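You operate a simulated robot arm through the tools that you are given. There is no shell and no other tool. Be economical: measure what you need, move in short steps, check, and stop when the job is done.

You run a simulated robot arm. Do the job below in one go: nothing can be reset, and whatever is moved stays where it is left.

JOB
Put the yellow brush on the zone 1 of the grid. Put the yellow plug on top of the red grease can. Take the red rubber buffer and leave it on the green panel. Take the green brush and put it on top of the touch plate. Open the third drawer from the top, fetch the blue plug and set it in the inside from the top of the third drawer and shut the drawer again. Put the black nut on top of the green-ended bar. Put the blue bin on the top of the packing bench away on the top bin shelf. Put the blue can on the top of the press cart. Put the cradle on the top of the packing bench away on the top of the side table. Take the red clamp from the top of the packing bench and leave it on the shelf of the packing bench. Take the purple spacer block and leave it on the shelf of the packing bench. Any order will do. Set down upright: blue can.

The check looks at the end state, three seconds after you hand in, the way a careful person would. Anything else that was tipped, shoved, dropped, spilled or broken makes it a failure.

ROBOT AND FRAMES
A 7-joint arm with a two-finger parallel gripper on a trunk, on a base that drives. Base frame: it is fixed to the floor where the robot stands at the start and does not move with it; the origin is under the middle of the robot, x ahead of it, y to its left, z up. Units: m, rad, N and s.
Its first joint turns from -2.007 to 2.007 rad. Places, roughly: black nut (3x3x2 cm) [5.6, -4.1, 0.9]; blue bin (10x16x8 cm) [5.6, -3.9, 0.9]; blue can [5.25, -4.25, 1]; blue plug (5x5x5 cm) [5.7, -4.1, 0.9]; clamp [5, -4, 0.75]; cradle (13x10x5 cm) [5, -4.2, 0.9]; green brush (6x3x7 cm) [1.4, -1, 0.4]; green panel (26x26x1 cm) [-1.2, 0.1, 0.2]; green-ended bar (16x4x4 cm) [5.4, -4.2, 0.9]; inside of the third drawer [6.3, -4, 0.4]; purple spacer block [5, -3.75, 0.75]; red rubber buffer (4x4x4 cm) [1.3, -0.8, 0.4]; shelf of the packing bench [5.1, -4.1, 0.3]; third drawer [6.3, -3.9, 0.5]; top bin shelf [6.6, 3.1, 1.3]; top of the press cart [6.3, -1.2, 0.9]; top of the side table [13.1, -4.4, 0.8]; touch plate (7x7x3 cm) [2.8, -3.4, 0.4]; yellow brush (6x3x7 cm) [0.9, 0, 0.9]; yellow plug (5x5x5 cm) [0.9, -0.3, 0.9]; zone 1 of the grid [0.8, 1, 0.8]. Payload 3.91 kg.
Tool frame: the origin (TCP) lies between the finger pads and is the grasp point; the fingertips stand 0.03 m ahead of it; z points along the fingers, y is the line along which they close. Largest opening 0.11 m; finger width 0.02, thickness 0.01; the body of the gripper, 0.048 by 0.112 m, starts 0.055 m behind the TCP.
Orientation is told as [roll, pitch, yaw] about the base's x, y, z axes, in that order, counted from this pose: with the fingers straight down and closing along the base's y, the tool's x points along the base's -x, its y along +y and its z along -z.

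CONTROLS
- The arm moves only by the tool step_arm. Its argument "motion" is a list of rows, each an object of numbers (a shift or turn left out is 0, a gripper value left out holds the last): "dx", "dy", "dz": the shift along the tool's x, y, z in mm; "wx", "wy", "wz": the turn, a rotation vector about the tool's x, y, z in rad. In form: [{"dx": .., "dy": .., "dz": .., "wx": .., "wy": .., "wz": ..}, ...]. A call has 1 to 12 rows; each row is the pose to reach, as a shift and turn from the pose commanded when the call began, along the tool's axes at that moment. "grip" is the finger opening in mm, from 0 to 110, set as the call begins (left out, the last holds). Rows are played at 5 a second. More than 0.05 m and 0.15 rad between two rows, or a gripper value outside its range, and nothing of the call is played. Where a pose cannot be reached the arm comes as near as it can. A force on the tool above 40 N (or 10 N above the force at the start of the call, whichever is more), or a blocked arm, ends the call early, and 0.2 s more pass. Each finger travels about 0.153 m/s and halts on what it meets, pressing with about 23 N; the grip force reading is that of the motor and also rises with nothing between the fingers. The clock runs only during rows and for 0.2 s after the last one: add rows that repeat a pose to give the fingers time. It gives the time, the measured TCP pose, the force on the tool (base axes), the opening and the grip force at its end, in the units of the frame above (readings bear some noise), with the torque about the TCP (base axes, N m) and any sound that the robot's microphone picked up.
- Cameras (640 x 400 px; columns grow to the right, rows downward): "scene" is now at [0.2276, 0.2027, 1.4317]; the picture's right is [-0.04, -1.00, 0.00], its down [-0.63, 0.02, -0.78] and it looks along [0.78, -0.03, -0.63] (base axes); focal length 256 px, centre (320, 200). "wrist" rides on the gripper at [0.072, 0.017, -0.103] in the tool frame; the picture's right is [-0.23, 0.97, 0.00], its down [-0.76, -0.18, -0.62] and it looks along [-0.61, -0.14, 0.78] (tool axes); focal length 222 px, centre (320, 200).
- get_image(camera): a new picture of that camera. No time passes.
- lift_body(by): slides the trunk up (or, below 0, down) by that many m; the arm and the scene camera ride with it, the base frame stays. It gives what a move gives, with no picture.
- drive_base(legs): drives the robot by 1 to 6 legs, each [ahead, left, turn to the left] in m, m and rad, along the robot's own axes; the way and the turn of a leg run together, so that a leg with both is an arc; at most 1.5 m and 3.142 rad a leg. The arm and the cameras ride along, it lands a little off, and it stops where it bumps. It gives what a move gives.
- pan_tilt(pan, tilt): turns the head with the scene camera to pan (to the left, within 1.396 rad either way) and tilt (down, from -0.506 to 1.204), counted from straight ahead of the robot. It gives what a move gives.
- locate(camera, pixels): for up to 12 pixels [column, row] of the newest picture of that camera ("zoom" is the newest enlarged one), the place [x, y, z] in the base frame of the surface seen there, good to about 0.002 m. No time passes.
- zoom(camera, box): a new picture of the part [left, top, right, bottom] of that camera's present view, enlarged. No time passes.
- close_job(): hands the job in; it is judged then, once.

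Work in short steps. Measure before you move; look again where a grasp or a placing could have gone wrong, and mend it. You have 378 turns and 342 pictures in all, those below and enlarged ones among them. Open the gripper and draw the arm clear of the work before you hand the job in, unless the task says otherwise; then end with one line.

The tools are called after "Request:" as a command line: name --argument value ..., lists and objects as JSON in quotes. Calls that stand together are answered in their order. step_arm: Moves the arm, as the interface text tells. Its arguments: {"type":"object","properties":{"motion":{"type":"array"},"grip":{"type":"number"}},"required":["motion"]} The other tools are called the same way: lift_body (by) slides the trunk up or down; drive_base (legs) drives the base; pan_tilt (pan, tilt) turns the head that bears the scene camera; get_image (camera) takes a picture; locate (camera, pixels) gives the place of the surface under pixels of a picture; zoom (camera, box) takes an enlarged picture of a part of a camera's view; close_job () hands the job in.

At the start:

```text
time: 0.0
eef_pos: [0.5067, 0.2271, 1.1683]
tcp_rot: [0.0, 0.0, -0.002]
contact_force: [-0.9, 0.8, 0.1]
moment: [0.01, 0.01, 0.02]
opening: 0.1101
finger_force: 0.1
trunk travel left (down, up): [-0.775, 0.215]
robot x, y, heading: [0.0053, -0.0, 0.005]
head pan, tilt: [-0.035, 0.677]
```

scene: 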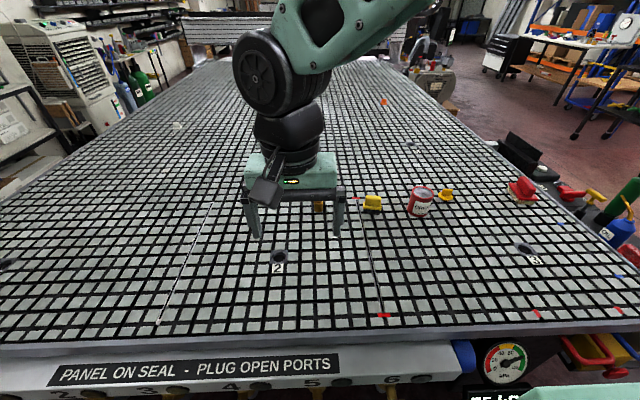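
wrist: 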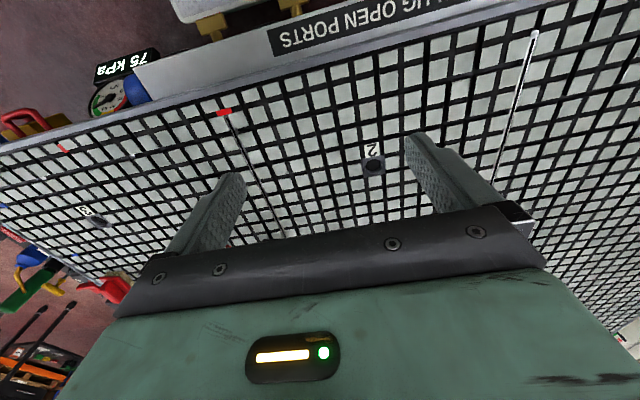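

The scene picture shows a grid table with yellow items near (372,203), (445,195) and a red can at (420,200). I zoom and measure.

Request:
zoom --camera "scene" --box '[240, 150, 480, 300]'

Request:
locate --camera "scene" --pixels '[[372, 203], [420, 188], [420, 205], [446, 193], [278, 257], [320, 207], [525, 249], [5, 264], [160, 320], [380, 313], [523, 188], [300, 330]]'

```text
2.67 times, centred on (360, 225) of scene
```

zoom: 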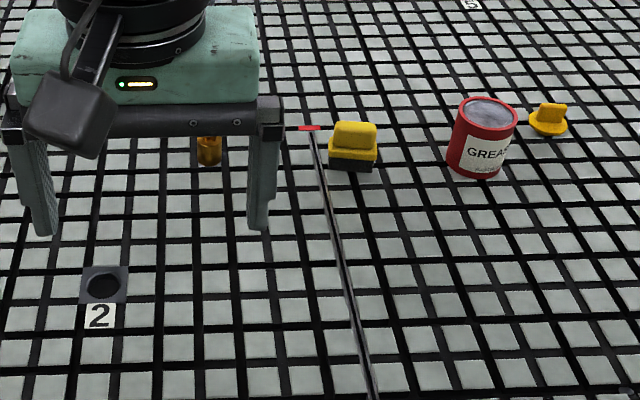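

```text
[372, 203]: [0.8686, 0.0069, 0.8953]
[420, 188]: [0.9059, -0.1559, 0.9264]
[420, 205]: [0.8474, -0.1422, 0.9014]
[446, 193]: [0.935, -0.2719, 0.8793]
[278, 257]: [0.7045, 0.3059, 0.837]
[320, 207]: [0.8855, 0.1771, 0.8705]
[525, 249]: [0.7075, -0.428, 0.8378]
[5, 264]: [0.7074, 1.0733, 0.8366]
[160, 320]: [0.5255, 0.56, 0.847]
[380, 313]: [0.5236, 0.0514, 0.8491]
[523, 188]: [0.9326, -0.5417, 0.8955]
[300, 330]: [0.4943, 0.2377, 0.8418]
```

The grid is at z≈0.84, its near edge about x=0.47. I look down at the near edge and to the left toward zone 1.

Request:
pan_tilt --pan 0.7 --tilt 0.9

Request:
get_image --camera "scene"

Request:
pan_tilt --pan 0.0 --tilt 1.2

Request:
get_image --camera "scene"

```text
time: 1.1
eef_pos: [0.5064, 0.2272, 1.1699]
tcp_rot: [-0.001, 0.0, -0.001]
contact_force: [-0.4, 0.6, 0.4]
moment: [0.0, 0.03, -0.02]
opening: 0.1099
finger_force: 0.1
trunk travel left (down, up): [-0.775, 0.215]
robot x, y, heading: [0.0007, 0.0016, 0.001]
head pan, tilt: [0.7, 0.901]
```

```text
338 pictures are left
```

scene: 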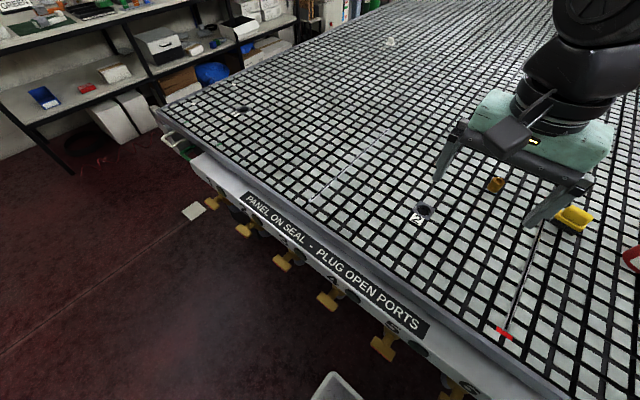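

```text
time: 2.2
eef_pos: [0.5073, 0.228, 1.1689]
tcp_rot: [0.001, -0.001, 0.0]
contact_force: [0.4, 0.3, 0.2]
moment: [0.02, 0.0, -0.02]
opening: 0.1105
finger_force: 0.2
trunk travel left (down, up): [-0.775, 0.215]
robot x, y, heading: [-0.0017, -0.0039, -0.003]
head pan, tilt: [0.0, 1.201]
```

```text
337 pictures are left
```

scene: 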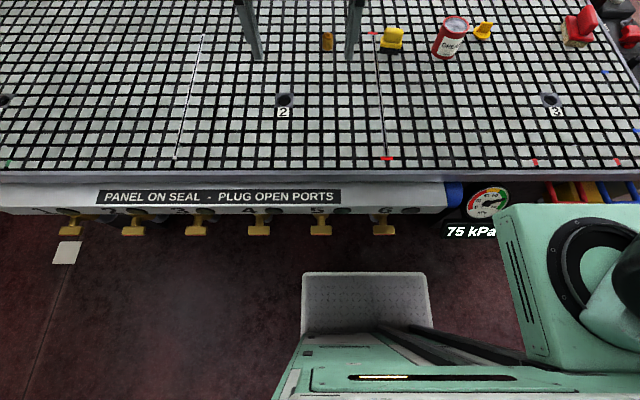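

I measure the base's front edge, the valve fronts and zone marks.

Request:
locate --camera "scene" --pixels '[[365, 276], [365, 310], [385, 232], [260, 230], [485, 215], [300, 180], [265, 340], [540, 215], [384, 100], [175, 157], [203, 36], [8, 163]]'

```text
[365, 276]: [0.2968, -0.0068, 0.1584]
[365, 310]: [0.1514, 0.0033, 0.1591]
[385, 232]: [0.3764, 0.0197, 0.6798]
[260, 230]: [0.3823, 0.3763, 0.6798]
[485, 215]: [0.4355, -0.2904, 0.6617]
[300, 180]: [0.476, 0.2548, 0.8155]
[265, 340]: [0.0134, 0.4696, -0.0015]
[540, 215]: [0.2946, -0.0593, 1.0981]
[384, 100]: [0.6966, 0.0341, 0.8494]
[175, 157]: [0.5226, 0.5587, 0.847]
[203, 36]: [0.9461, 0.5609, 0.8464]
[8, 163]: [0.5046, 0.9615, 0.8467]
```

The base front is at x≈0.30 and the table edge at 0.47. I test how far the arm reaches ahead at this safe height.

Request:
step_arm --motion '[{"dx": -50}, {"dx": -100}, {"dx": -150}, {"dx": -200}, {"dx": -250}, {"dx": -300}, {"dx": -350}, {"dx": -380}, {"dx": -380}]'

Request:
get_image --camera "scene"

```text
time: 4.2
eef_pos: [0.8469, 0.1992, 1.1645]
tcp_rot: [0.0, 0.001, 0.001]
contact_force: [-0.5, 0.1, 1.2]
moment: [0.02, -0.01, 0.03]
opening: 0.1098
finger_force: 0.0
out of reach, approached as far as the arm can: row 7, 8, 9
trunk travel left (down, up): [-0.775, 0.215]
robot x, y, heading: [-0.0022, 0.0049, 0.002]
head pan, tilt: [0.0, 1.201]
```

```text
336 pictures are left
```

scene: 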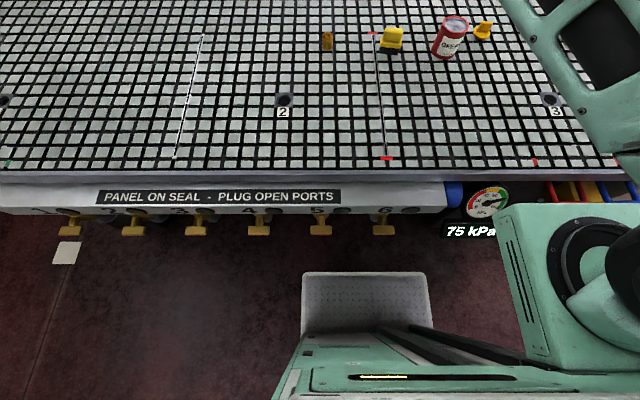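

Reach is about 0.85 m at this height. I drive 0.12 m closer to the table, still clear of valves at x≈0.376 (base low).

Request:
drive_base --legs '[[0.12, 0, 0]]'

Request:
step_arm --motion '[{"dx": 0, "dy": -50}, {"dx": 40, "dy": -100}, {"dx": 40, "dy": -150}, {"dx": 40, "dy": -185}, {"dx": 40, "dy": -185}]'

Request:
pan_tilt --pan -0.3 --tilt 0.9

Request:
get_image --camera "scene"

Request:
get_image --camera "wrist"

```text
time: 5.4
eef_pos: [0.9671, 0.1988, 1.1636]
tcp_rot: [-0.001, 0.001, -0.001]
contact_force: [-0.5, -0.6, -0.7]
moment: [0.0, -0.02, -0.01]
opening: 0.11
finger_force: 0.0
trunk travel left (down, up): [-0.775, 0.215]
robot x, y, heading: [0.1237, 0.0022, -0.0]
head pan, tilt: [0.0, 1.201]
```

```text
refused: row 2 steps farther than a row can; nothing moved
```

```text
time: 6.2
eef_pos: [0.967, 0.1986, 1.1638]
tcp_rot: [0.0, 0.001, 0.0]
contact_force: [-0.1, -0.7, 0.1]
moment: [0.01, -0.01, -0.01]
opening: 0.11
finger_force: 0.1
trunk travel left (down, up): [-0.775, 0.215]
robot x, y, heading: [0.121, -0.003, -0.001]
head pan, tilt: [-0.3, 0.901]
```

```text
335 pictures are left
```

scene: 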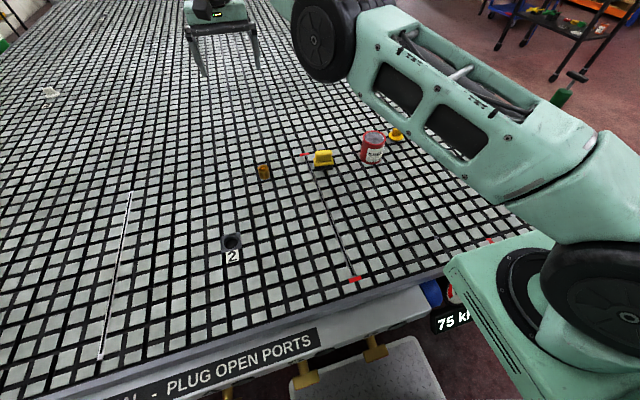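

```text
334 pictures are left
```

wrist: 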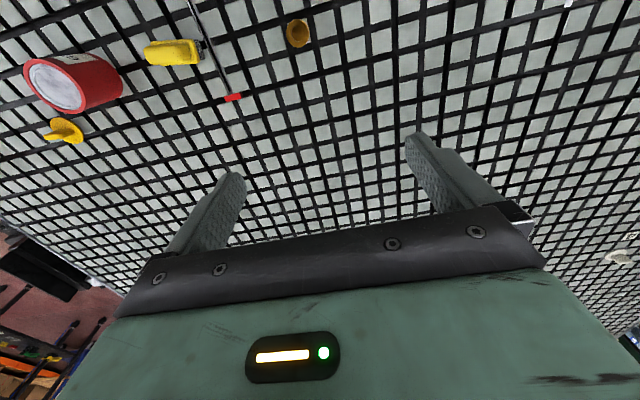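

The wrist view shows brush (172,52), can (75,85), plug (62,132). I zoom on them and measure.

Request:
zoom --camera "wrist" --box '[0, 0, 320, 200]'

Request:
zoom --camera "scene" --box '[280, 110, 440, 210]'

```text
2.00 times, centred on (160, 100) of wrist
```

zoom: 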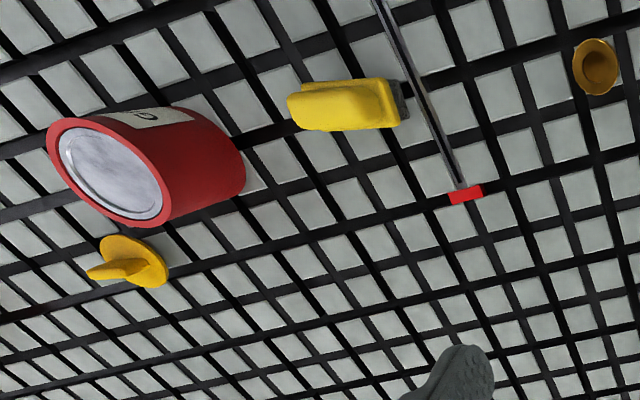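

```text
4.00 times, centred on (360, 160) of scene
```

zoom: 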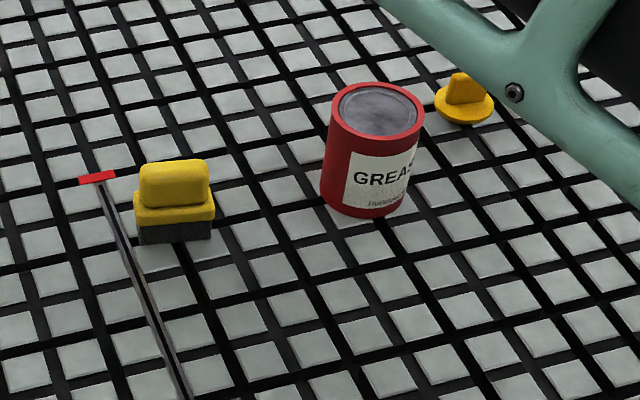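

I locate brush top, can rim and plug features in the enlarged scene picture.

Request:
locate --camera "zoom" --pixels '[[145, 168], [204, 163], [175, 162], [175, 200], [175, 212], [175, 232], [378, 110], [338, 100], [418, 115], [464, 75], [448, 98], [485, 100]]'

Request:
locate --camera "wrist" --pixels '[[150, 52], [190, 52], [172, 44], [172, 58], [52, 85], [62, 126], [52, 134], [80, 128]]'

```text
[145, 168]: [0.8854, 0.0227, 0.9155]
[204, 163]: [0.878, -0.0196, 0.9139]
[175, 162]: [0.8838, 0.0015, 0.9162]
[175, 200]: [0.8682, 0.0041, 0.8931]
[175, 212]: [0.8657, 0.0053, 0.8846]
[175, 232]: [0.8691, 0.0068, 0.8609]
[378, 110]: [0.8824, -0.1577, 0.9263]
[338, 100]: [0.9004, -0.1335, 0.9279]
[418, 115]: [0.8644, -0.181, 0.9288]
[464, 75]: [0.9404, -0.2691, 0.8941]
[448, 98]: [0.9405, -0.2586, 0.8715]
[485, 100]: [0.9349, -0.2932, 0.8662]
```

```text
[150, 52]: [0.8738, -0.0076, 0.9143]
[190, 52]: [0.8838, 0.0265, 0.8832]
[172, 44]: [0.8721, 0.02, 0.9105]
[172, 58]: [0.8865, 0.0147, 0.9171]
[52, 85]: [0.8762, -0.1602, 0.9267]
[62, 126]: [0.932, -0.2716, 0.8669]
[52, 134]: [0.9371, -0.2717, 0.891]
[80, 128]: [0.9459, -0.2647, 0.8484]
```

Brush centre ≈(0.880,0.003), top 0.916, turned about -0.17 rad; I will grip it across its 6 cm length. First hover over it.

Request:
step_arm --motion '[{"dx": 15, "dy": -40, "wz": 0.05}, {"dx": 35, "dy": -80, "wz": 0.1}, {"dx": 50, "dy": -120, "wz": 0.15}, {"dx": 70, "dy": -160, "wz": 0.17}, {"dx": 87, "dy": -196, "wz": 0.17}, {"dx": 87, "dy": -196, "dz": 40, "wz": 0.17}, {"dx": 87, "dy": -196, "dz": 80, "wz": 0.17}, {"dx": 87, "dy": -196, "dz": 80, "wz": 0.17}]' --grip 110

Request:
get_image --camera "wrist"

Request:
get_image --camera "scene"

```text
time: 8.0
eef_pos: [0.8823, 0.002, 1.0817]
tcp_rot: [0.0, -0.002, -0.171]
contact_force: [-0.3, -0.3, 0.2]
moment: [0.0, 0.0, -0.01]
opening: 0.11
finger_force: 0.1
trunk travel left (down, up): [-0.775, 0.215]
robot x, y, heading: [0.1205, 0.0016, 0.0]
head pan, tilt: [-0.3, 0.901]
```

```text
331 pictures are left
```

wrist: 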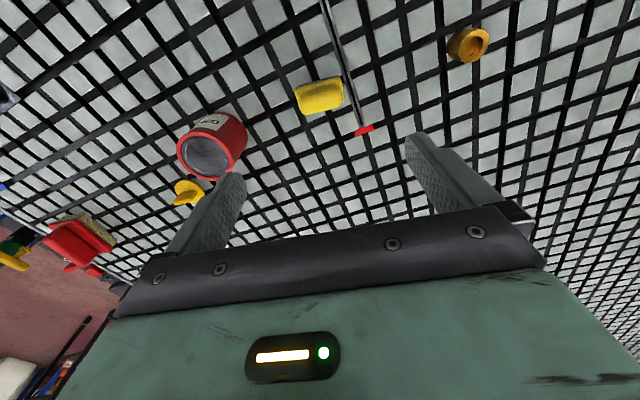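

```text
330 pictures are left
```

scene: 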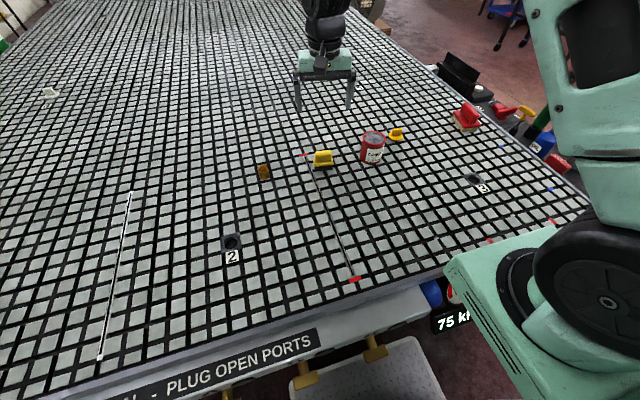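

Hovering properly over the brush. I check the rod/red tab next to it for finger clearance.

Request:
locate --camera "wrist" --pixels '[[363, 129], [350, 90], [338, 40], [320, 90], [305, 100], [340, 84], [470, 42]]'

Request:
step_arm --motion '[{"dz": 50}, {"dz": 100}, {"dz": 130}, {"dz": 130}]'

Request:
get_image --camera "wrist"

```text
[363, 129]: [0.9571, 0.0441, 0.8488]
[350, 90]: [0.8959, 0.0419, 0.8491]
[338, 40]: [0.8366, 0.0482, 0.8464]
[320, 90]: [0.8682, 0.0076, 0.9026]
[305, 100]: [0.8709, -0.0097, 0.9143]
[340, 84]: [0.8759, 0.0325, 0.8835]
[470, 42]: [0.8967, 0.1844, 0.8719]
```

```text
time: 9.0
eef_pos: [0.8791, 0.0023, 0.9535]
tcp_rot: [0.0, 0.001, -0.17]
contact_force: [-0.5, 0.5, 0.7]
moment: [-0.01, -0.01, 0.03]
opening: 0.1101
finger_force: 0.1
trunk travel left (down, up): [-0.775, 0.215]
robot x, y, heading: [0.118, 0.0039, 0.001]
head pan, tilt: [-0.3, 0.901]
```

```text
329 pictures are left
```

wrist: 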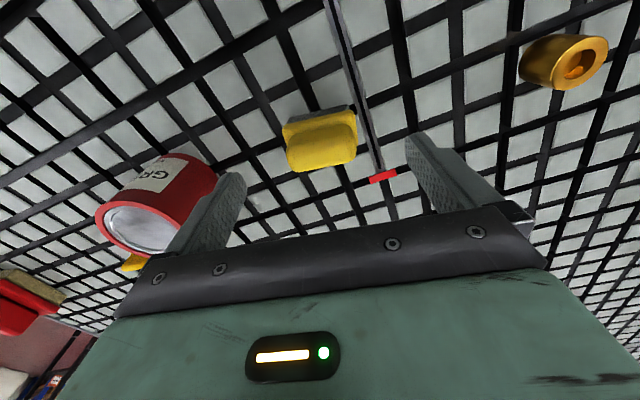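

Aligned within a few mm; I descend to TCP z≈0.888 (tips 0.858, above the rod at 0.849) and close.

Request:
step_arm --motion '[{"dx": 3, "dz": 30}, {"dx": 3, "dz": 55}, {"dx": 3, "dz": 65}, {"dx": 3, "dz": 65}]'

Request:
step_arm --motion '[{}, {}, {}, {}]' --grip 40

Request:
get_image --camera "wrist"

```text
time: 10.0
eef_pos: [0.8778, 0.0033, 0.8877]
tcp_rot: [0.0, -0.001, -0.171]
contact_force: [0.7, -0.4, -0.3]
moment: [0.03, 0.0, 0.01]
opening: 0.11
finger_force: 0.1
trunk travel left (down, up): [-0.775, 0.215]
robot x, y, heading: [0.1212, 0.0004, -0.001]
head pan, tilt: [-0.3, 0.901]
```

```text
time: 11.0
eef_pos: [0.8773, 0.0031, 0.8879]
tcp_rot: [0.002, 0.002, -0.172]
contact_force: [0.1, 0.3, -0.1]
moment: [0.0, 0.04, 0.04]
opening: 0.0596
finger_force: 23.0
trunk travel left (down, up): [-0.775, 0.215]
robot x, y, heading: [0.12, -0.0053, -0.001]
head pan, tilt: [-0.3, 0.901]
```

```text
328 pictures are left
```

wrist: 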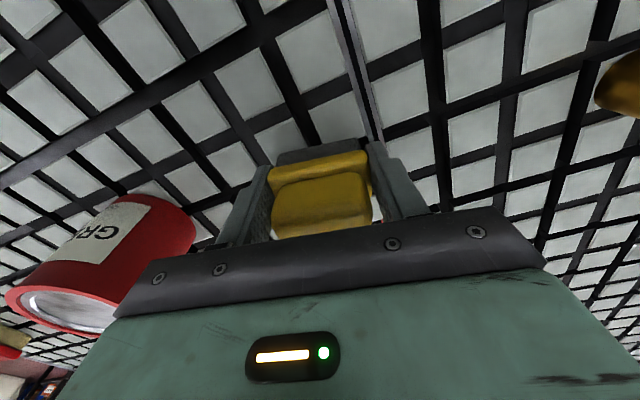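

Brush gripped (59.6 mm, 23 N). I lift it 200 mm straight up.

Request:
step_arm --motion '[{"dz": -40}, {"dz": -90}, {"dz": -140}, {"dz": -190}, {"dz": -220}, {"dz": -220}]'

Request:
drive_base --legs '[[-0.1, 0, 0], [0, 0.9, 0]]'

Request:
pan_tilt --pan 0.0 --tilt 0.9

Request:
get_image --camera "scene"

```text
time: 12.4
eef_pos: [0.8761, 0.0036, 1.1077]
tcp_rot: [0.002, 0.0, -0.171]
contact_force: [-0.9, -0.5, -2.0]
moment: [-0.01, 0.01, -0.01]
opening: 0.0595
finger_force: 23.1
trunk travel left (down, up): [-0.775, 0.215]
robot x, y, heading: [0.1207, 0.0005, 0.0]
head pan, tilt: [-0.3, 0.901]
```

```text
time: 17.9
eef_pos: [0.7751, 0.9086, 1.1074]
tcp_rot: [0.0, 0.002, -0.167]
contact_force: [0.0, 0.1, -1.4]
moment: [0.0, -0.03, -0.01]
opening: 0.0594
finger_force: 23.2
trunk travel left (down, up): [-0.775, 0.215]
robot x, y, heading: [0.0193, 0.9009, 0.003]
head pan, tilt: [-0.3, 0.901]
```

```text
time: 18.7
eef_pos: [0.7758, 0.9072, 1.1083]
tcp_rot: [0.0, -0.001, -0.168]
contact_force: [0.1, -0.3, -1.0]
moment: [0.02, -0.01, -0.01]
opening: 0.0592
finger_force: 22.8
trunk travel left (down, up): [-0.775, 0.215]
robot x, y, heading: [0.0198, 0.9046, 0.004]
head pan, tilt: [0.0, 0.901]
```

```text
327 pictures are left
```

scene: 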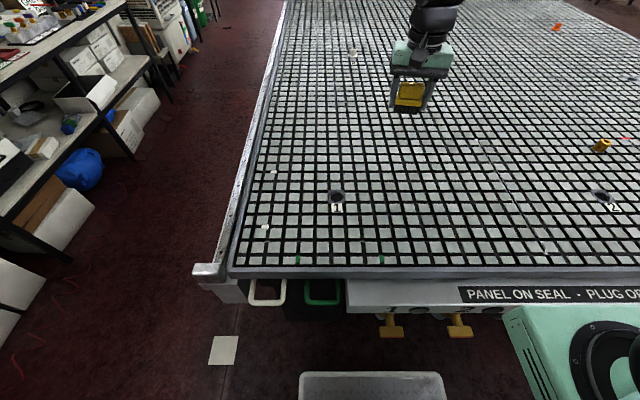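

Zone 1's label is at (337,206). I measure marks around to bound the zone.

Request:
locate --camera "scene" --pixels '[[337, 197], [265, 226], [273, 171], [297, 260], [380, 260], [488, 140], [546, 250], [235, 265], [265, 160], [352, 52]]'

Request:
zoom --camera "scene" --box '[200, 90, 580, 290]'

```text
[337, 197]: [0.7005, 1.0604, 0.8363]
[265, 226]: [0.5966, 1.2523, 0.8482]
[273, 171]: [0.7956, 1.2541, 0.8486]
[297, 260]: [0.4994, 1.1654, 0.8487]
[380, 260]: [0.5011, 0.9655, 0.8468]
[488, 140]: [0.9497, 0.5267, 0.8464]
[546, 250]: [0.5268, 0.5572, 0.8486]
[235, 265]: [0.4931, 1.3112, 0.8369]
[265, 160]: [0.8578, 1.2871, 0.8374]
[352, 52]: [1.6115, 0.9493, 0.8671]
```

```text
1.68 times, centred on (390, 190) of scene
```

zoom: 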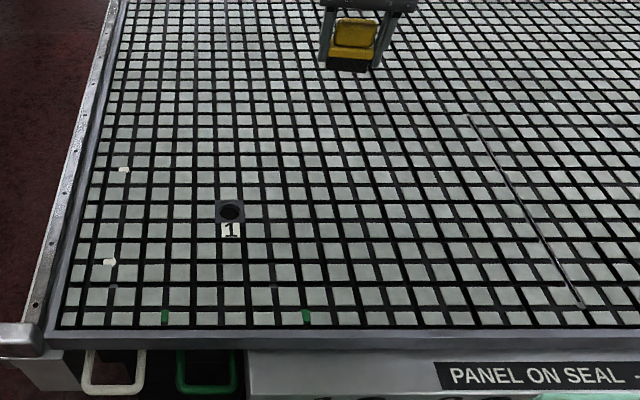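

Zone 1 spans x≈0.5–0.95, y≈0.56–1.3, so I shift to (0.76,0.95) and lower to the grip height 0.889.

Request:
step_arm --motion '[{"dx": 15, "dy": 40}, {"dx": 15, "dy": 40, "dz": 50}, {"dx": 15, "dy": 40, "dz": 100}, {"dx": 15, "dy": 40, "dz": 150}, {"dx": 15, "dy": 40, "dz": 190}, {"dx": 15, "dy": 40, "dz": 210}, {"dx": 15, "dy": 40, "dz": 218}, {"dx": 15, "dy": 40, "dz": 218}]'

Request:
get_image --camera "wrist"

```text
time: 20.5
eef_pos: [0.768, 0.9485, 0.889]
tcp_rot: [0.001, -0.002, -0.167]
contact_force: [0.7, -1.4, -0.4]
moment: [0.01, -0.01, -0.01]
opening: 0.0594
finger_force: 23.1
trunk travel left (down, up): [-0.775, 0.215]
robot x, y, heading: [0.0217, 0.9021, 0.001]
head pan, tilt: [0.0, 0.901]
```

```text
325 pictures are left
```

wrist: 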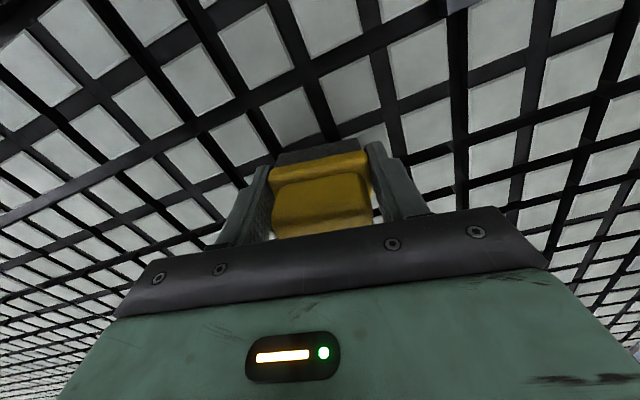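

The brush is at the surface; I open gently and lift clear.

Request:
step_arm --motion '[{"dz": 1}, {"dz": 1}, {"dz": 1}]' --grip 90

Request:
step_arm --motion '[{"dz": -40}, {"dz": -90}, {"dz": -140}, {"dz": -190}, {"dz": -220}, {"dz": -220}]'

Request:
get_image --camera "scene"

```text
time: 21.3
eef_pos: [0.7667, 0.9501, 0.889]
tcp_rot: [0.002, 0.001, -0.167]
contact_force: [0.5, -0.3, -0.3]
moment: [0.01, 0.03, -0.01]
opening: 0.0901
finger_force: 0.1
trunk travel left (down, up): [-0.775, 0.215]
robot x, y, heading: [0.0199, 0.9012, 0.002]
head pan, tilt: [0.0, 0.901]
```

```text
time: 22.7
eef_pos: [0.7686, 0.95, 1.1091]
tcp_rot: [-0.001, 0.0, -0.166]
contact_force: [0.5, -0.4, -0.3]
moment: [0.01, -0.03, -0.04]
opening: 0.0901
finger_force: 0.0
trunk travel left (down, up): [-0.775, 0.215]
robot x, y, heading: [0.0229, 0.9045, 0.003]
head pan, tilt: [0.0, 0.901]
```

```text
324 pictures are left
```

scene: 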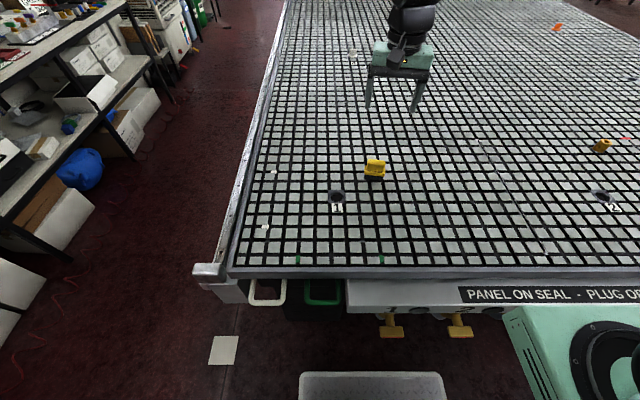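

Brush stands in zone 1. Now I drive right to the yellow plug and red can.

Request:
drive_base --legs '[[0, -1.15, 0], [0.12, 0, 0]]'

Request:
pan_tilt --pan 0.0 --tilt 0.8

Request:
get_image --camera "wrist"

Request:
get_image --camera "scene"

```text
time: 29.4
eef_pos: [0.8945, -0.191, 1.1087]
tcp_rot: [0.0, -0.001, -0.162]
contact_force: [-0.8, -0.9, 0.4]
moment: [0.02, 0.02, 0.01]
opening: 0.0898
finger_force: 0.0
trunk travel left (down, up): [-0.775, 0.215]
robot x, y, heading: [0.1476, -0.2391, 0.012]
head pan, tilt: [0.0, 0.901]
```

```text
time: 30.1
eef_pos: [0.8945, -0.1906, 1.1096]
tcp_rot: [0.001, -0.002, -0.162]
contact_force: [0.2, 0.7, 0.3]
moment: [0.0, 0.0, 0.01]
opening: 0.09
finger_force: 0.1
trunk travel left (down, up): [-0.775, 0.215]
robot x, y, heading: [0.1502, -0.2412, 0.01]
head pan, tilt: [0.0, 0.799]
```

```text
323 pictures are left
```

wrist: 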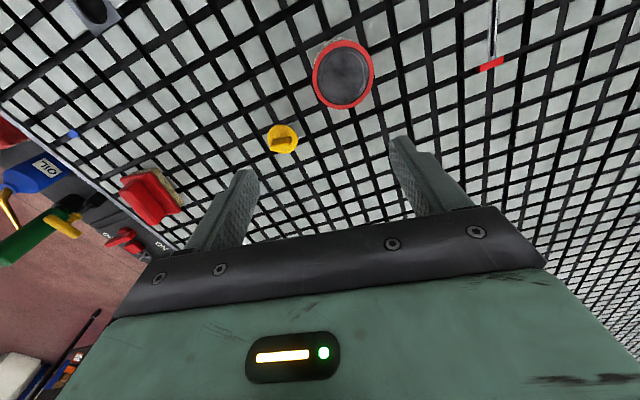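

```text
322 pictures are left
```

scene: 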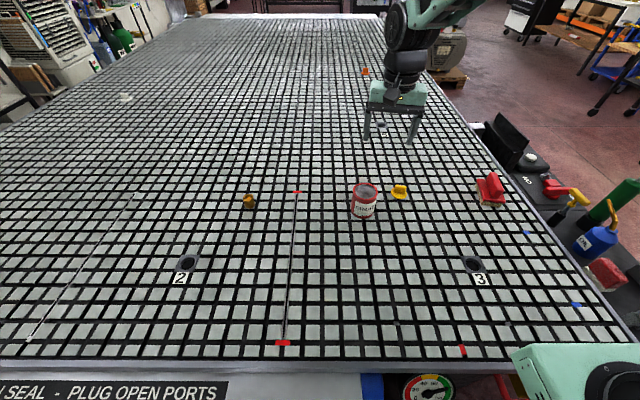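

The plug is at (282,138) in the wrist view; I zoom on it and the can and locate.

Request:
zoom --camera "wrist" --box '[240, 30, 400, 170]'

Request:
locate --camera "wrist" --pixels '[[273, 141], [282, 136], [292, 134], [282, 144], [282, 152], [282, 125], [268, 138], [297, 140], [343, 75], [315, 80], [371, 70], [343, 104]]'

Request:
zoom --camera "scene" --box '[340, 170, 420, 220]'

```text
2.86 times, centred on (320, 100) of wrist
```

zoom: 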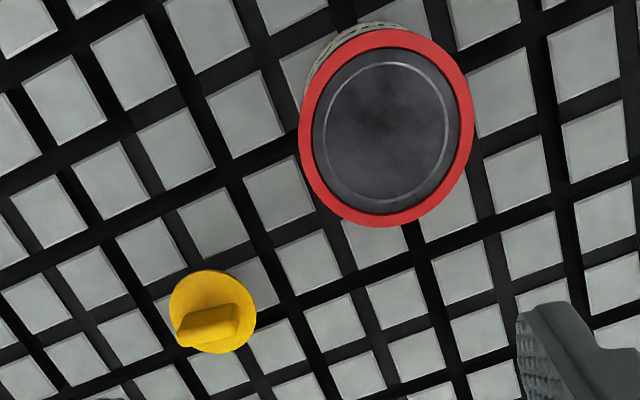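

```text
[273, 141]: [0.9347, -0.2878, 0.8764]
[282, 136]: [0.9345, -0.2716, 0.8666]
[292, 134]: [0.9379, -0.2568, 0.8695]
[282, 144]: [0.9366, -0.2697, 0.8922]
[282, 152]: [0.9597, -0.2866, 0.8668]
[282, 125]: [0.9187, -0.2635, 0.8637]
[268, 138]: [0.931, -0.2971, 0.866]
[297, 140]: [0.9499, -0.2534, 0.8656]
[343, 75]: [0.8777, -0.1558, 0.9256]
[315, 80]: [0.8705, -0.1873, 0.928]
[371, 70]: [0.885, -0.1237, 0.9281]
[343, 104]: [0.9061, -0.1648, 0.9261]
```

```text
8.00 times, centred on (380, 195) of scene
```

zoom: 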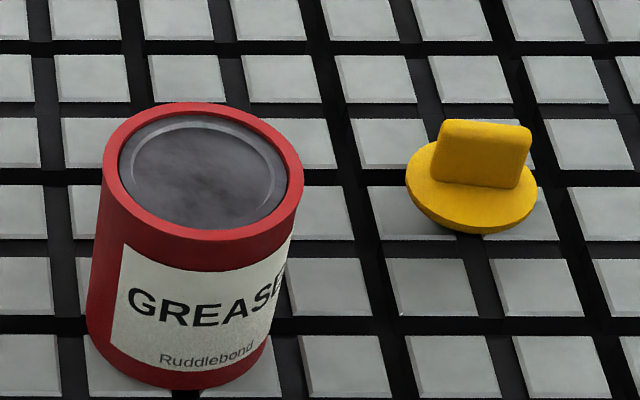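

Plug tab centre ≈(0.937,-0.271), tab z 0.868–0.893, lying along y. Move over it and down to 0.95.

Request:
step_arm --motion '[{"dx": -28, "dy": -36}, {"dx": -55, "dy": -72}, {"dx": -55, "dy": -72, "dz": 50}, {"dx": -55, "dy": -72, "dz": 100}, {"dx": -55, "dy": -72, "dz": 150}, {"dx": -55, "dy": -72, "dz": 160}, {"dx": -55, "dy": -72, "dz": 160}]' --grip 80

Request:
get_image --camera "wrist"

```text
time: 31.6
eef_pos: [0.9357, -0.2708, 0.9496]
tcp_rot: [0.0, 0.0, -0.164]
contact_force: [-0.4, 0.2, 0.3]
moment: [-0.02, -0.02, -0.02]
opening: 0.0798
finger_force: 0.0
trunk travel left (down, up): [-0.775, 0.215]
robot x, y, heading: [0.1453, -0.2399, 0.013]
head pan, tilt: [0.0, 0.799]
```

```text
319 pictures are left
```

wrist: 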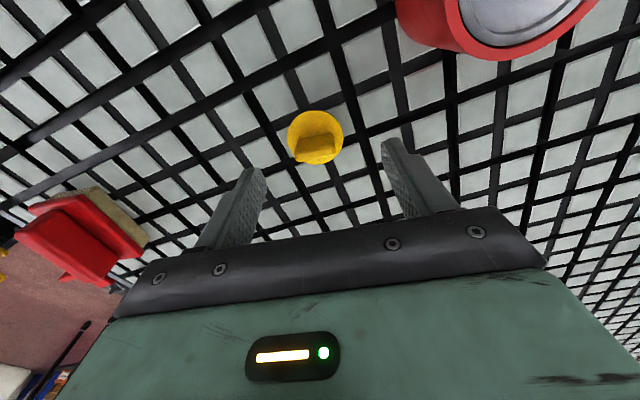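

Request:
zoom --camera "wrist" --box '[280, 100, 360, 170]'

Request:
locate --camera "wrist" --pixels '[[304, 150], [318, 146], [331, 142], [318, 152], [316, 157], [316, 120], [340, 140], [291, 146]]'

```text
5.71 times, centred on (320, 135) of wrist
```

zoom: 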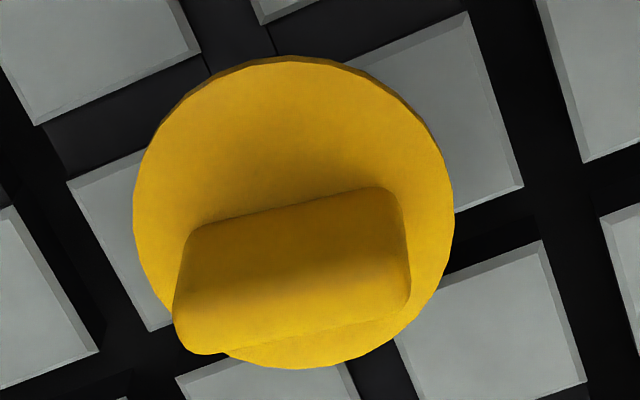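

```text
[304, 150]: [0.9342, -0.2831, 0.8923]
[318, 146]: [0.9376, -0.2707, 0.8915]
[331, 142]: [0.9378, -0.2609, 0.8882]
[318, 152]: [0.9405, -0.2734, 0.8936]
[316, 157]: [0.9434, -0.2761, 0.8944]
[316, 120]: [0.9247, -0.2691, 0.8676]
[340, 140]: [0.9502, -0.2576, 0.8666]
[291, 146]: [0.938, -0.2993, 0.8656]
```

The tab lies aligned with the finger line. Descend to TCP z≈0.899 and close on the tab's ends.

Request:
step_arm --motion '[{"dx": -3, "dz": 30}, {"dx": -3, "dz": 45}, {"dx": -3, "dz": 51}, {"dx": -3, "dz": 51}]'

Request:
step_arm --motion '[{}, {}, {}, {}]' --grip 15

Request:
get_image --camera "wrist"

```text
time: 32.6
eef_pos: [0.9409, -0.271, 0.8988]
tcp_rot: [0.0, 0.0, -0.161]
contact_force: [1.1, 0.6, 0.7]
moment: [-0.01, -0.01, 0.03]
opening: 0.0802
finger_force: 0.0
trunk travel left (down, up): [-0.775, 0.215]
robot x, y, heading: [0.1443, -0.2386, 0.005]
head pan, tilt: [0.0, 0.799]
```

```text
time: 33.6
eef_pos: [0.9402, -0.2692, 0.8984]
tcp_rot: [0.001, 0.0, -0.162]
contact_force: [0.1, -1.4, 0.9]
moment: [-0.06, -0.03, 0.0]
opening: 0.0333
finger_force: 23.4
trunk travel left (down, up): [-0.775, 0.215]
robot x, y, heading: [0.1458, -0.2372, 0.01]
head pan, tilt: [0.0, 0.799]
```

```text
317 pictures are left
```

wrist: 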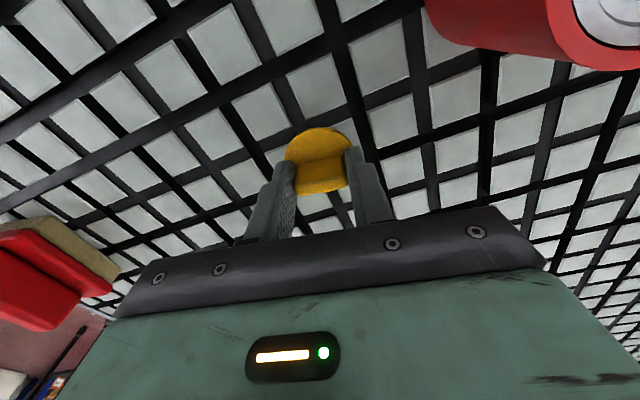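

Gripped at 33 mm. Lift and carry over the can's centre (0.878,-0.1555).

Request:
step_arm --motion '[{"dz": -40}, {"dz": -90}, {"dz": -140}, {"dx": 27, "dy": 34, "dz": -150}, {"dx": 54, "dy": 68, "dz": -150}, {"dx": 80, "dy": 102, "dz": -150}, {"dx": 80, "dy": 102, "dz": -150}]'

Request:
get_image --camera "wrist"

Request:
zoom --camera "scene" --box '[320, 110, 440, 220]'

```text
time: 35.2
eef_pos: [0.877, -0.1577, 1.0489]
tcp_rot: [0.0, 0.0, -0.162]
contact_force: [0.5, -0.9, -0.2]
moment: [-0.02, 0.01, -0.01]
opening: 0.033
finger_force: 22.6
trunk travel left (down, up): [-0.775, 0.215]
robot x, y, heading: [0.1443, -0.241, 0.007]
head pan, tilt: [0.0, 0.799]
```

```text
316 pictures are left
```

wrist: 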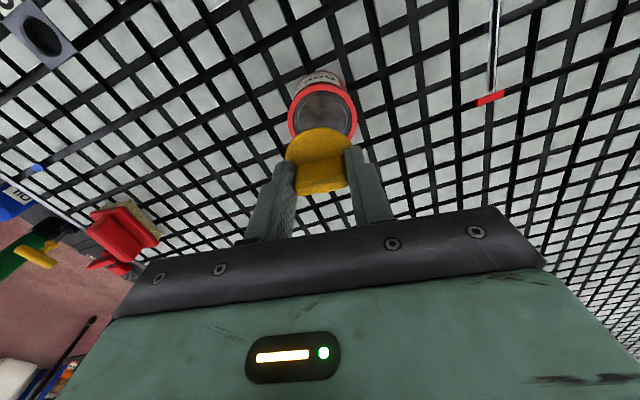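

```text
3.64 times, centred on (380, 165) of scene
```

zoom: 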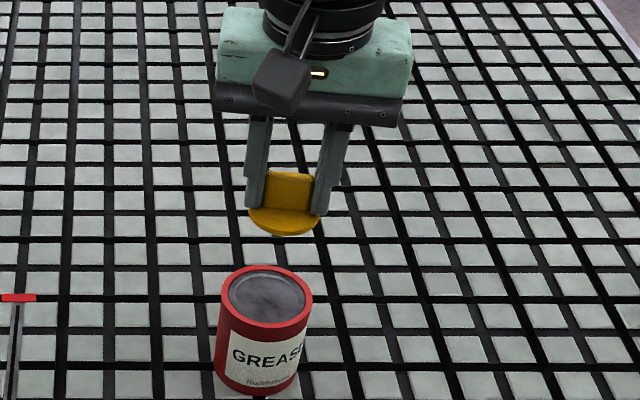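

Plug is centred over the can. Lower to about 0.981, then touch down.

Request:
step_arm --motion '[{"dy": 2, "dz": 40}, {"dy": 2, "dz": 60}, {"dy": 2, "dz": 66}, {"dy": 2, "dz": 66}]'

Request:
zoom --camera "scene" --box '[320, 110, 440, 220]'

```text
time: 36.2
eef_pos: [0.8781, -0.1544, 0.9834]
tcp_rot: [0.001, 0.0, -0.162]
contact_force: [0.5, 0.6, -0.7]
moment: [-0.02, 0.04, 0.05]
opening: 0.0331
finger_force: 23.5
trunk travel left (down, up): [-0.775, 0.215]
robot x, y, heading: [0.1499, -0.2448, 0.004]
head pan, tilt: [0.0, 0.799]
```

```text
3.64 times, centred on (380, 165) of scene
```

zoom: 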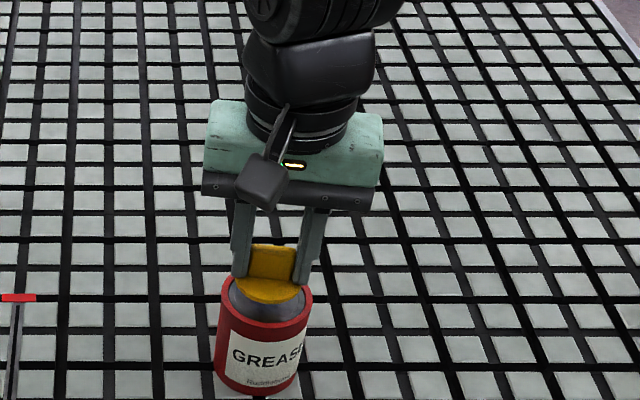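

Lower in 1–2 mm increments watching the vertical force.

Request:
step_arm --motion '[{"dz": 1}, {"dz": 2}, {"dz": 3}, {"dz": 4}, {"dz": 4}]'

Request:
zoom --camera "scene" --box '[320, 110, 440, 220]'

```text
time: 37.5
eef_pos: [0.8776, -0.1562, 0.9796]
tcp_rot: [-0.001, -0.001, -0.162]
contact_force: [-0.4, -1.1, -0.2]
moment: [0.03, 0.01, 0.01]
opening: 0.0333
finger_force: 23.6
trunk travel left (down, up): [-0.775, 0.215]
robot x, y, heading: [0.146, -0.2454, 0.01]
head pan, tilt: [0.0, 0.799]
```

```text
3.64 times, centred on (380, 165) of scene
```

zoom: 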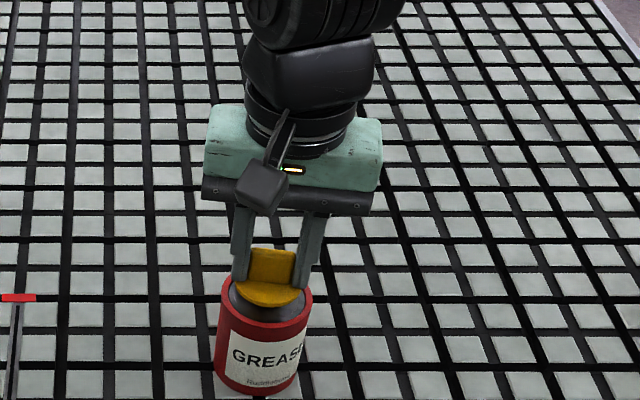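

Request:
step_arm --motion '[{"dz": 1}, {"dz": 2}, {"dz": 2}]'

```text
time: 38.2
eef_pos: [0.8766, -0.1548, 0.9777]
tcp_rot: [0.002, -0.002, -0.161]
contact_force: [-1.3, -2.9, 16.7]
moment: [-0.1, 0.07, 0.0]
opening: 0.0332
finger_force: 23.1
trunk travel left (down, up): [-0.775, 0.215]
robot x, y, heading: [0.147, -0.2432, 0.008]
head pan, tilt: [0.0, 0.799]
```

Contact at z=0.9777 (16.7 N); I back off 1 mm, open slightly, and retreat up.

Request:
step_arm --motion '[{"dz": -1}, {"dz": -1}]'

Request:
step_arm --motion '[{}, {}, {}]' --grip 60

Request:
step_arm --motion '[{"dz": -30}, {"dz": -70}, {"dz": -120}, {"dz": -170}, {"dz": -200}]'

Request:
zoom --camera "scene" --box '[320, 140, 440, 220]'

```text
time: 38.9
eef_pos: [0.8774, -0.1544, 0.9784]
tcp_rot: [0.001, -0.003, -0.163]
contact_force: [0.6, -1.6, 14.4]
moment: [-0.06, -0.05, 0.02]
opening: 0.0333
finger_force: 22.6
trunk travel left (down, up): [-0.775, 0.215]
robot x, y, heading: [0.1439, -0.2399, 0.011]
head pan, tilt: [0.0, 0.799]
```

```text
time: 39.6
eef_pos: [0.8767, -0.1542, 0.9767]
tcp_rot: [0.001, 0.0, -0.161]
contact_force: [0.4, -0.4, 0.0]
moment: [0.02, 0.0, 0.01]
opening: 0.06
finger_force: 0.0
trunk travel left (down, up): [-0.775, 0.215]
robot x, y, heading: [0.1443, -0.2409, 0.008]
head pan, tilt: [0.0, 0.799]
```

```text
time: 40.9
eef_pos: [0.8777, -0.1557, 1.1787]
tcp_rot: [0.001, 0.0, -0.162]
contact_force: [0.0, -0.2, 0.2]
moment: [0.03, 0.01, 0.03]
opening: 0.0599
finger_force: 0.2
trunk travel left (down, up): [-0.775, 0.215]
robot x, y, heading: [0.1449, -0.2398, 0.012]
head pan, tilt: [0.0, 0.799]
```

```text
5.00 times, centred on (380, 180) of scene
```

zoom: 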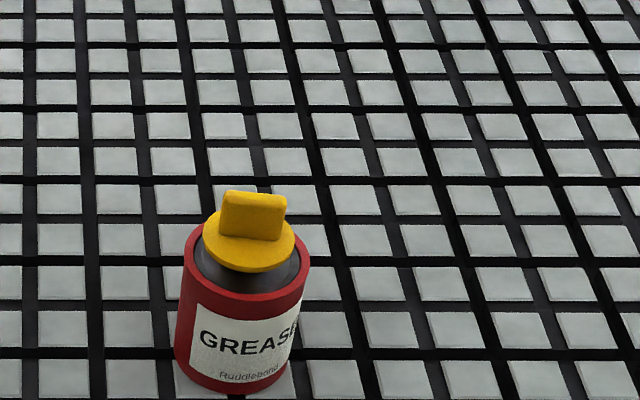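

Plug sits on the can. I retract the arm, back off, and look right for the next objects.

Request:
drive_base --legs '[[-0.45, 0, 0]]'

Request:
step_arm --motion '[{"dx": 40}, {"dx": 80}, {"dx": 120}, {"dx": 160}, {"dx": 200}, {"dx": 240}, {"dx": 280}]' --grip 110

Request:
pan_tilt --pan -0.5 --tilt 0.4

Request:
get_image --camera "scene"

Request:
pan_tilt --pan -1.39 --tilt 0.5

Request:
get_image --camera "scene"

Request:
pan_tilt --pan 1.39 --tilt 0.5

Request:
get_image --camera "scene"

```text
time: 43.6
eef_pos: [0.4295, -0.1581, 1.1785]
tcp_rot: [0.001, -0.001, -0.16]
contact_force: [-0.5, -0.2, 0.2]
moment: [0.0, 0.0, -0.03]
opening: 0.06
finger_force: 0.0
trunk travel left (down, up): [-0.775, 0.215]
robot x, y, heading: [-0.3048, -0.2468, 0.014]
head pan, tilt: [0.0, 0.799]
```

```text
time: 45.2
eef_pos: [0.1524, -0.1145, 1.179]
tcp_rot: [0.0, -0.001, -0.163]
contact_force: [0.7, -0.4, 0.8]
moment: [0.06, -0.02, 0.0]
opening: 0.1101
finger_force: 0.1
trunk travel left (down, up): [-0.775, 0.215]
robot x, y, heading: [-0.3031, -0.2471, 0.01]
head pan, tilt: [0.0, 0.799]
```

```text
time: 46.1
eef_pos: [0.1532, -0.1145, 1.1786]
tcp_rot: [0.002, 0.0, -0.16]
contact_force: [0.3, 0.4, -0.1]
moment: [0.03, 0.03, 0.01]
opening: 0.1102
finger_force: 0.1
trunk travel left (down, up): [-0.775, 0.215]
robot x, y, heading: [-0.3066, -0.2449, 0.004]
head pan, tilt: [-0.499, 0.4]
```

```text
311 pictures are left
```

scene: 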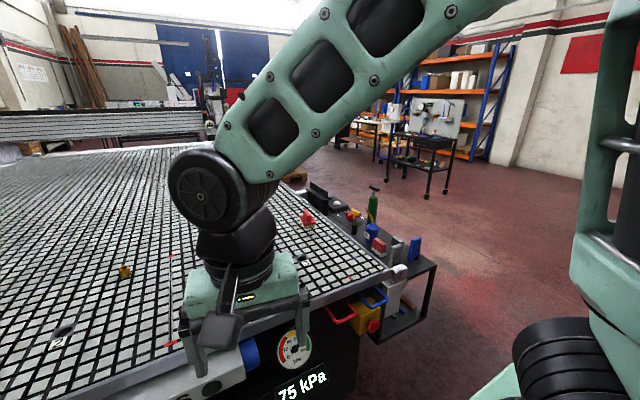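

```text
time: 47.3
eef_pos: [0.154, -0.1161, 1.1768]
tcp_rot: [0.0, -0.001, -0.161]
contact_force: [0.4, 0.6, -0.1]
moment: [0.0, -0.03, 0.03]
opening: 0.11
finger_force: 0.0
trunk travel left (down, up): [-0.775, 0.215]
robot x, y, heading: [-0.3003, -0.2452, 0.007]
head pan, tilt: [-1.389, 0.499]
```

```text
310 pictures are left
```

scene: 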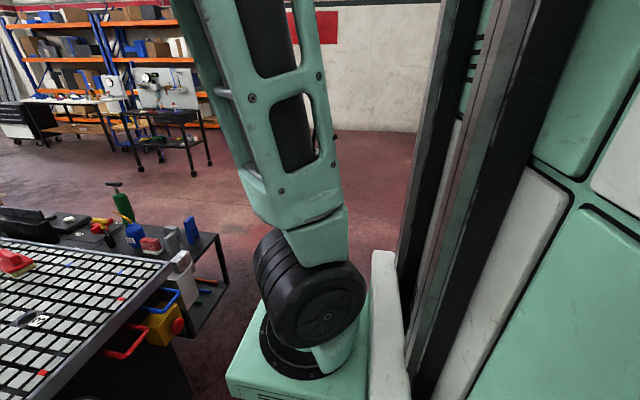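

```text
time: 49.7
eef_pos: [0.1532, -0.1142, 1.178]
tcp_rot: [0.0, 0.001, -0.159]
contact_force: [0.2, 0.1, -0.1]
moment: [0.02, -0.01, -0.01]
opening: 0.1102
finger_force: 0.1
trunk travel left (down, up): [-0.775, 0.215]
robot x, y, heading: [-0.3017, -0.2458, 0.009]
head pan, tilt: [1.389, 0.499]
```

```text
309 pictures are left
```

scene: 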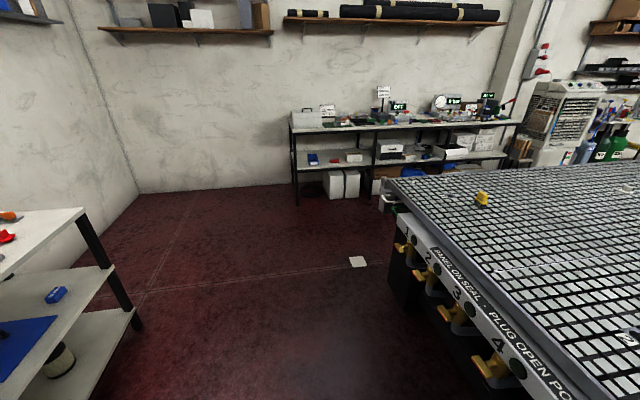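

I measure the bench at left (where the green panel may be).

Request:
locate --camera "scene" --pixels '[[60, 220], [85, 210], [135, 312], [57, 295], [20, 340], [60, 375], [10, 237], [358, 261]]'

Request:
drive_base --legs '[[-0.35, 0, 0], [0, -1.0, 0]]'

Request:
pan_tilt --pan 0.1 --tilt 0.5

Request:
get_image --camera "scene"

```text
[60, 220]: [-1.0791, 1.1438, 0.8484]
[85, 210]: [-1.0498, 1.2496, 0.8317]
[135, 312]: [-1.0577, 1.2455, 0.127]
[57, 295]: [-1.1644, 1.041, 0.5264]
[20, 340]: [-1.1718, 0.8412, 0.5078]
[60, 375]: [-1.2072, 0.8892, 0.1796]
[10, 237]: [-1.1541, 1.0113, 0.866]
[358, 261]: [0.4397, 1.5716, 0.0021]
```

```text
time: 56.8
eef_pos: [-0.1925, -1.1156, 1.1783]
tcp_rot: [0.0, 0.0, -0.169]
contact_force: [-0.4, 0.2, 0.3]
moment: [-0.01, 0.0, 0.01]
opening: 0.11
finger_force: 0.0
trunk travel left (down, up): [-0.775, 0.215]
robot x, y, heading: [-0.6469, -1.2423, -0.0]
head pan, tilt: [1.389, 0.499]
```

```text
time: 58.2
eef_pos: [-0.1913, -1.1163, 1.1793]
tcp_rot: [0.001, 0.0, -0.169]
contact_force: [-0.5, 0.6, 0.5]
moment: [0.0, -0.04, 0.0]
opening: 0.1101
finger_force: 0.0
trunk travel left (down, up): [-0.775, 0.215]
robot x, y, heading: [-0.6519, -1.2439, -0.004]
head pan, tilt: [0.099, 0.499]
```

```text
308 pictures are left
```

scene: 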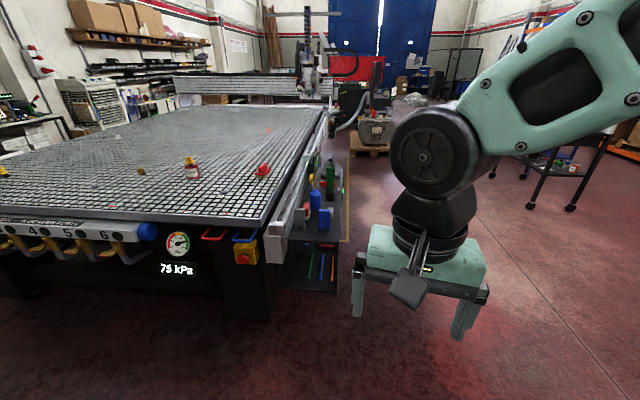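

The right-hand rack stands next to the table. I measure its extent before driving round to its side.

Request:
locate --camera "scene" --pixels '[[320, 288], [338, 250], [310, 270], [345, 190], [333, 230], [325, 270], [270, 235], [380, 125]]'

Request:
zoom --camera "scene" --box '[240, 120, 400, 300]'

```text
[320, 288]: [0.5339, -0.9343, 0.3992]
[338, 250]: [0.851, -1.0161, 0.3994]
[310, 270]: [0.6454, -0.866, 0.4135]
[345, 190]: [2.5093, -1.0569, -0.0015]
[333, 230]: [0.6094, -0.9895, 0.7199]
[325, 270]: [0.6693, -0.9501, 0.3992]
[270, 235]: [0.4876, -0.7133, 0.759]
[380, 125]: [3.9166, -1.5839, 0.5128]
```

```text
2.22 times, centred on (320, 210) of scene
```

zoom: 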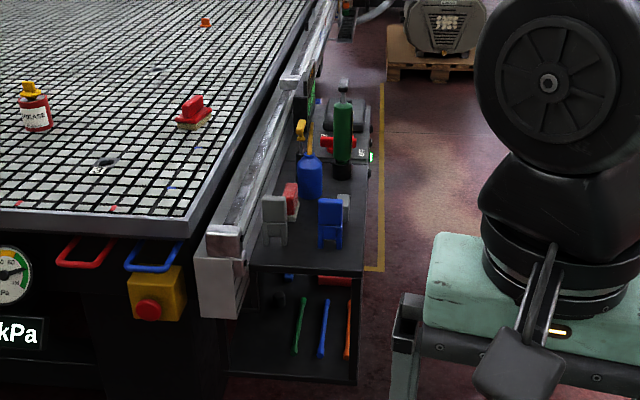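

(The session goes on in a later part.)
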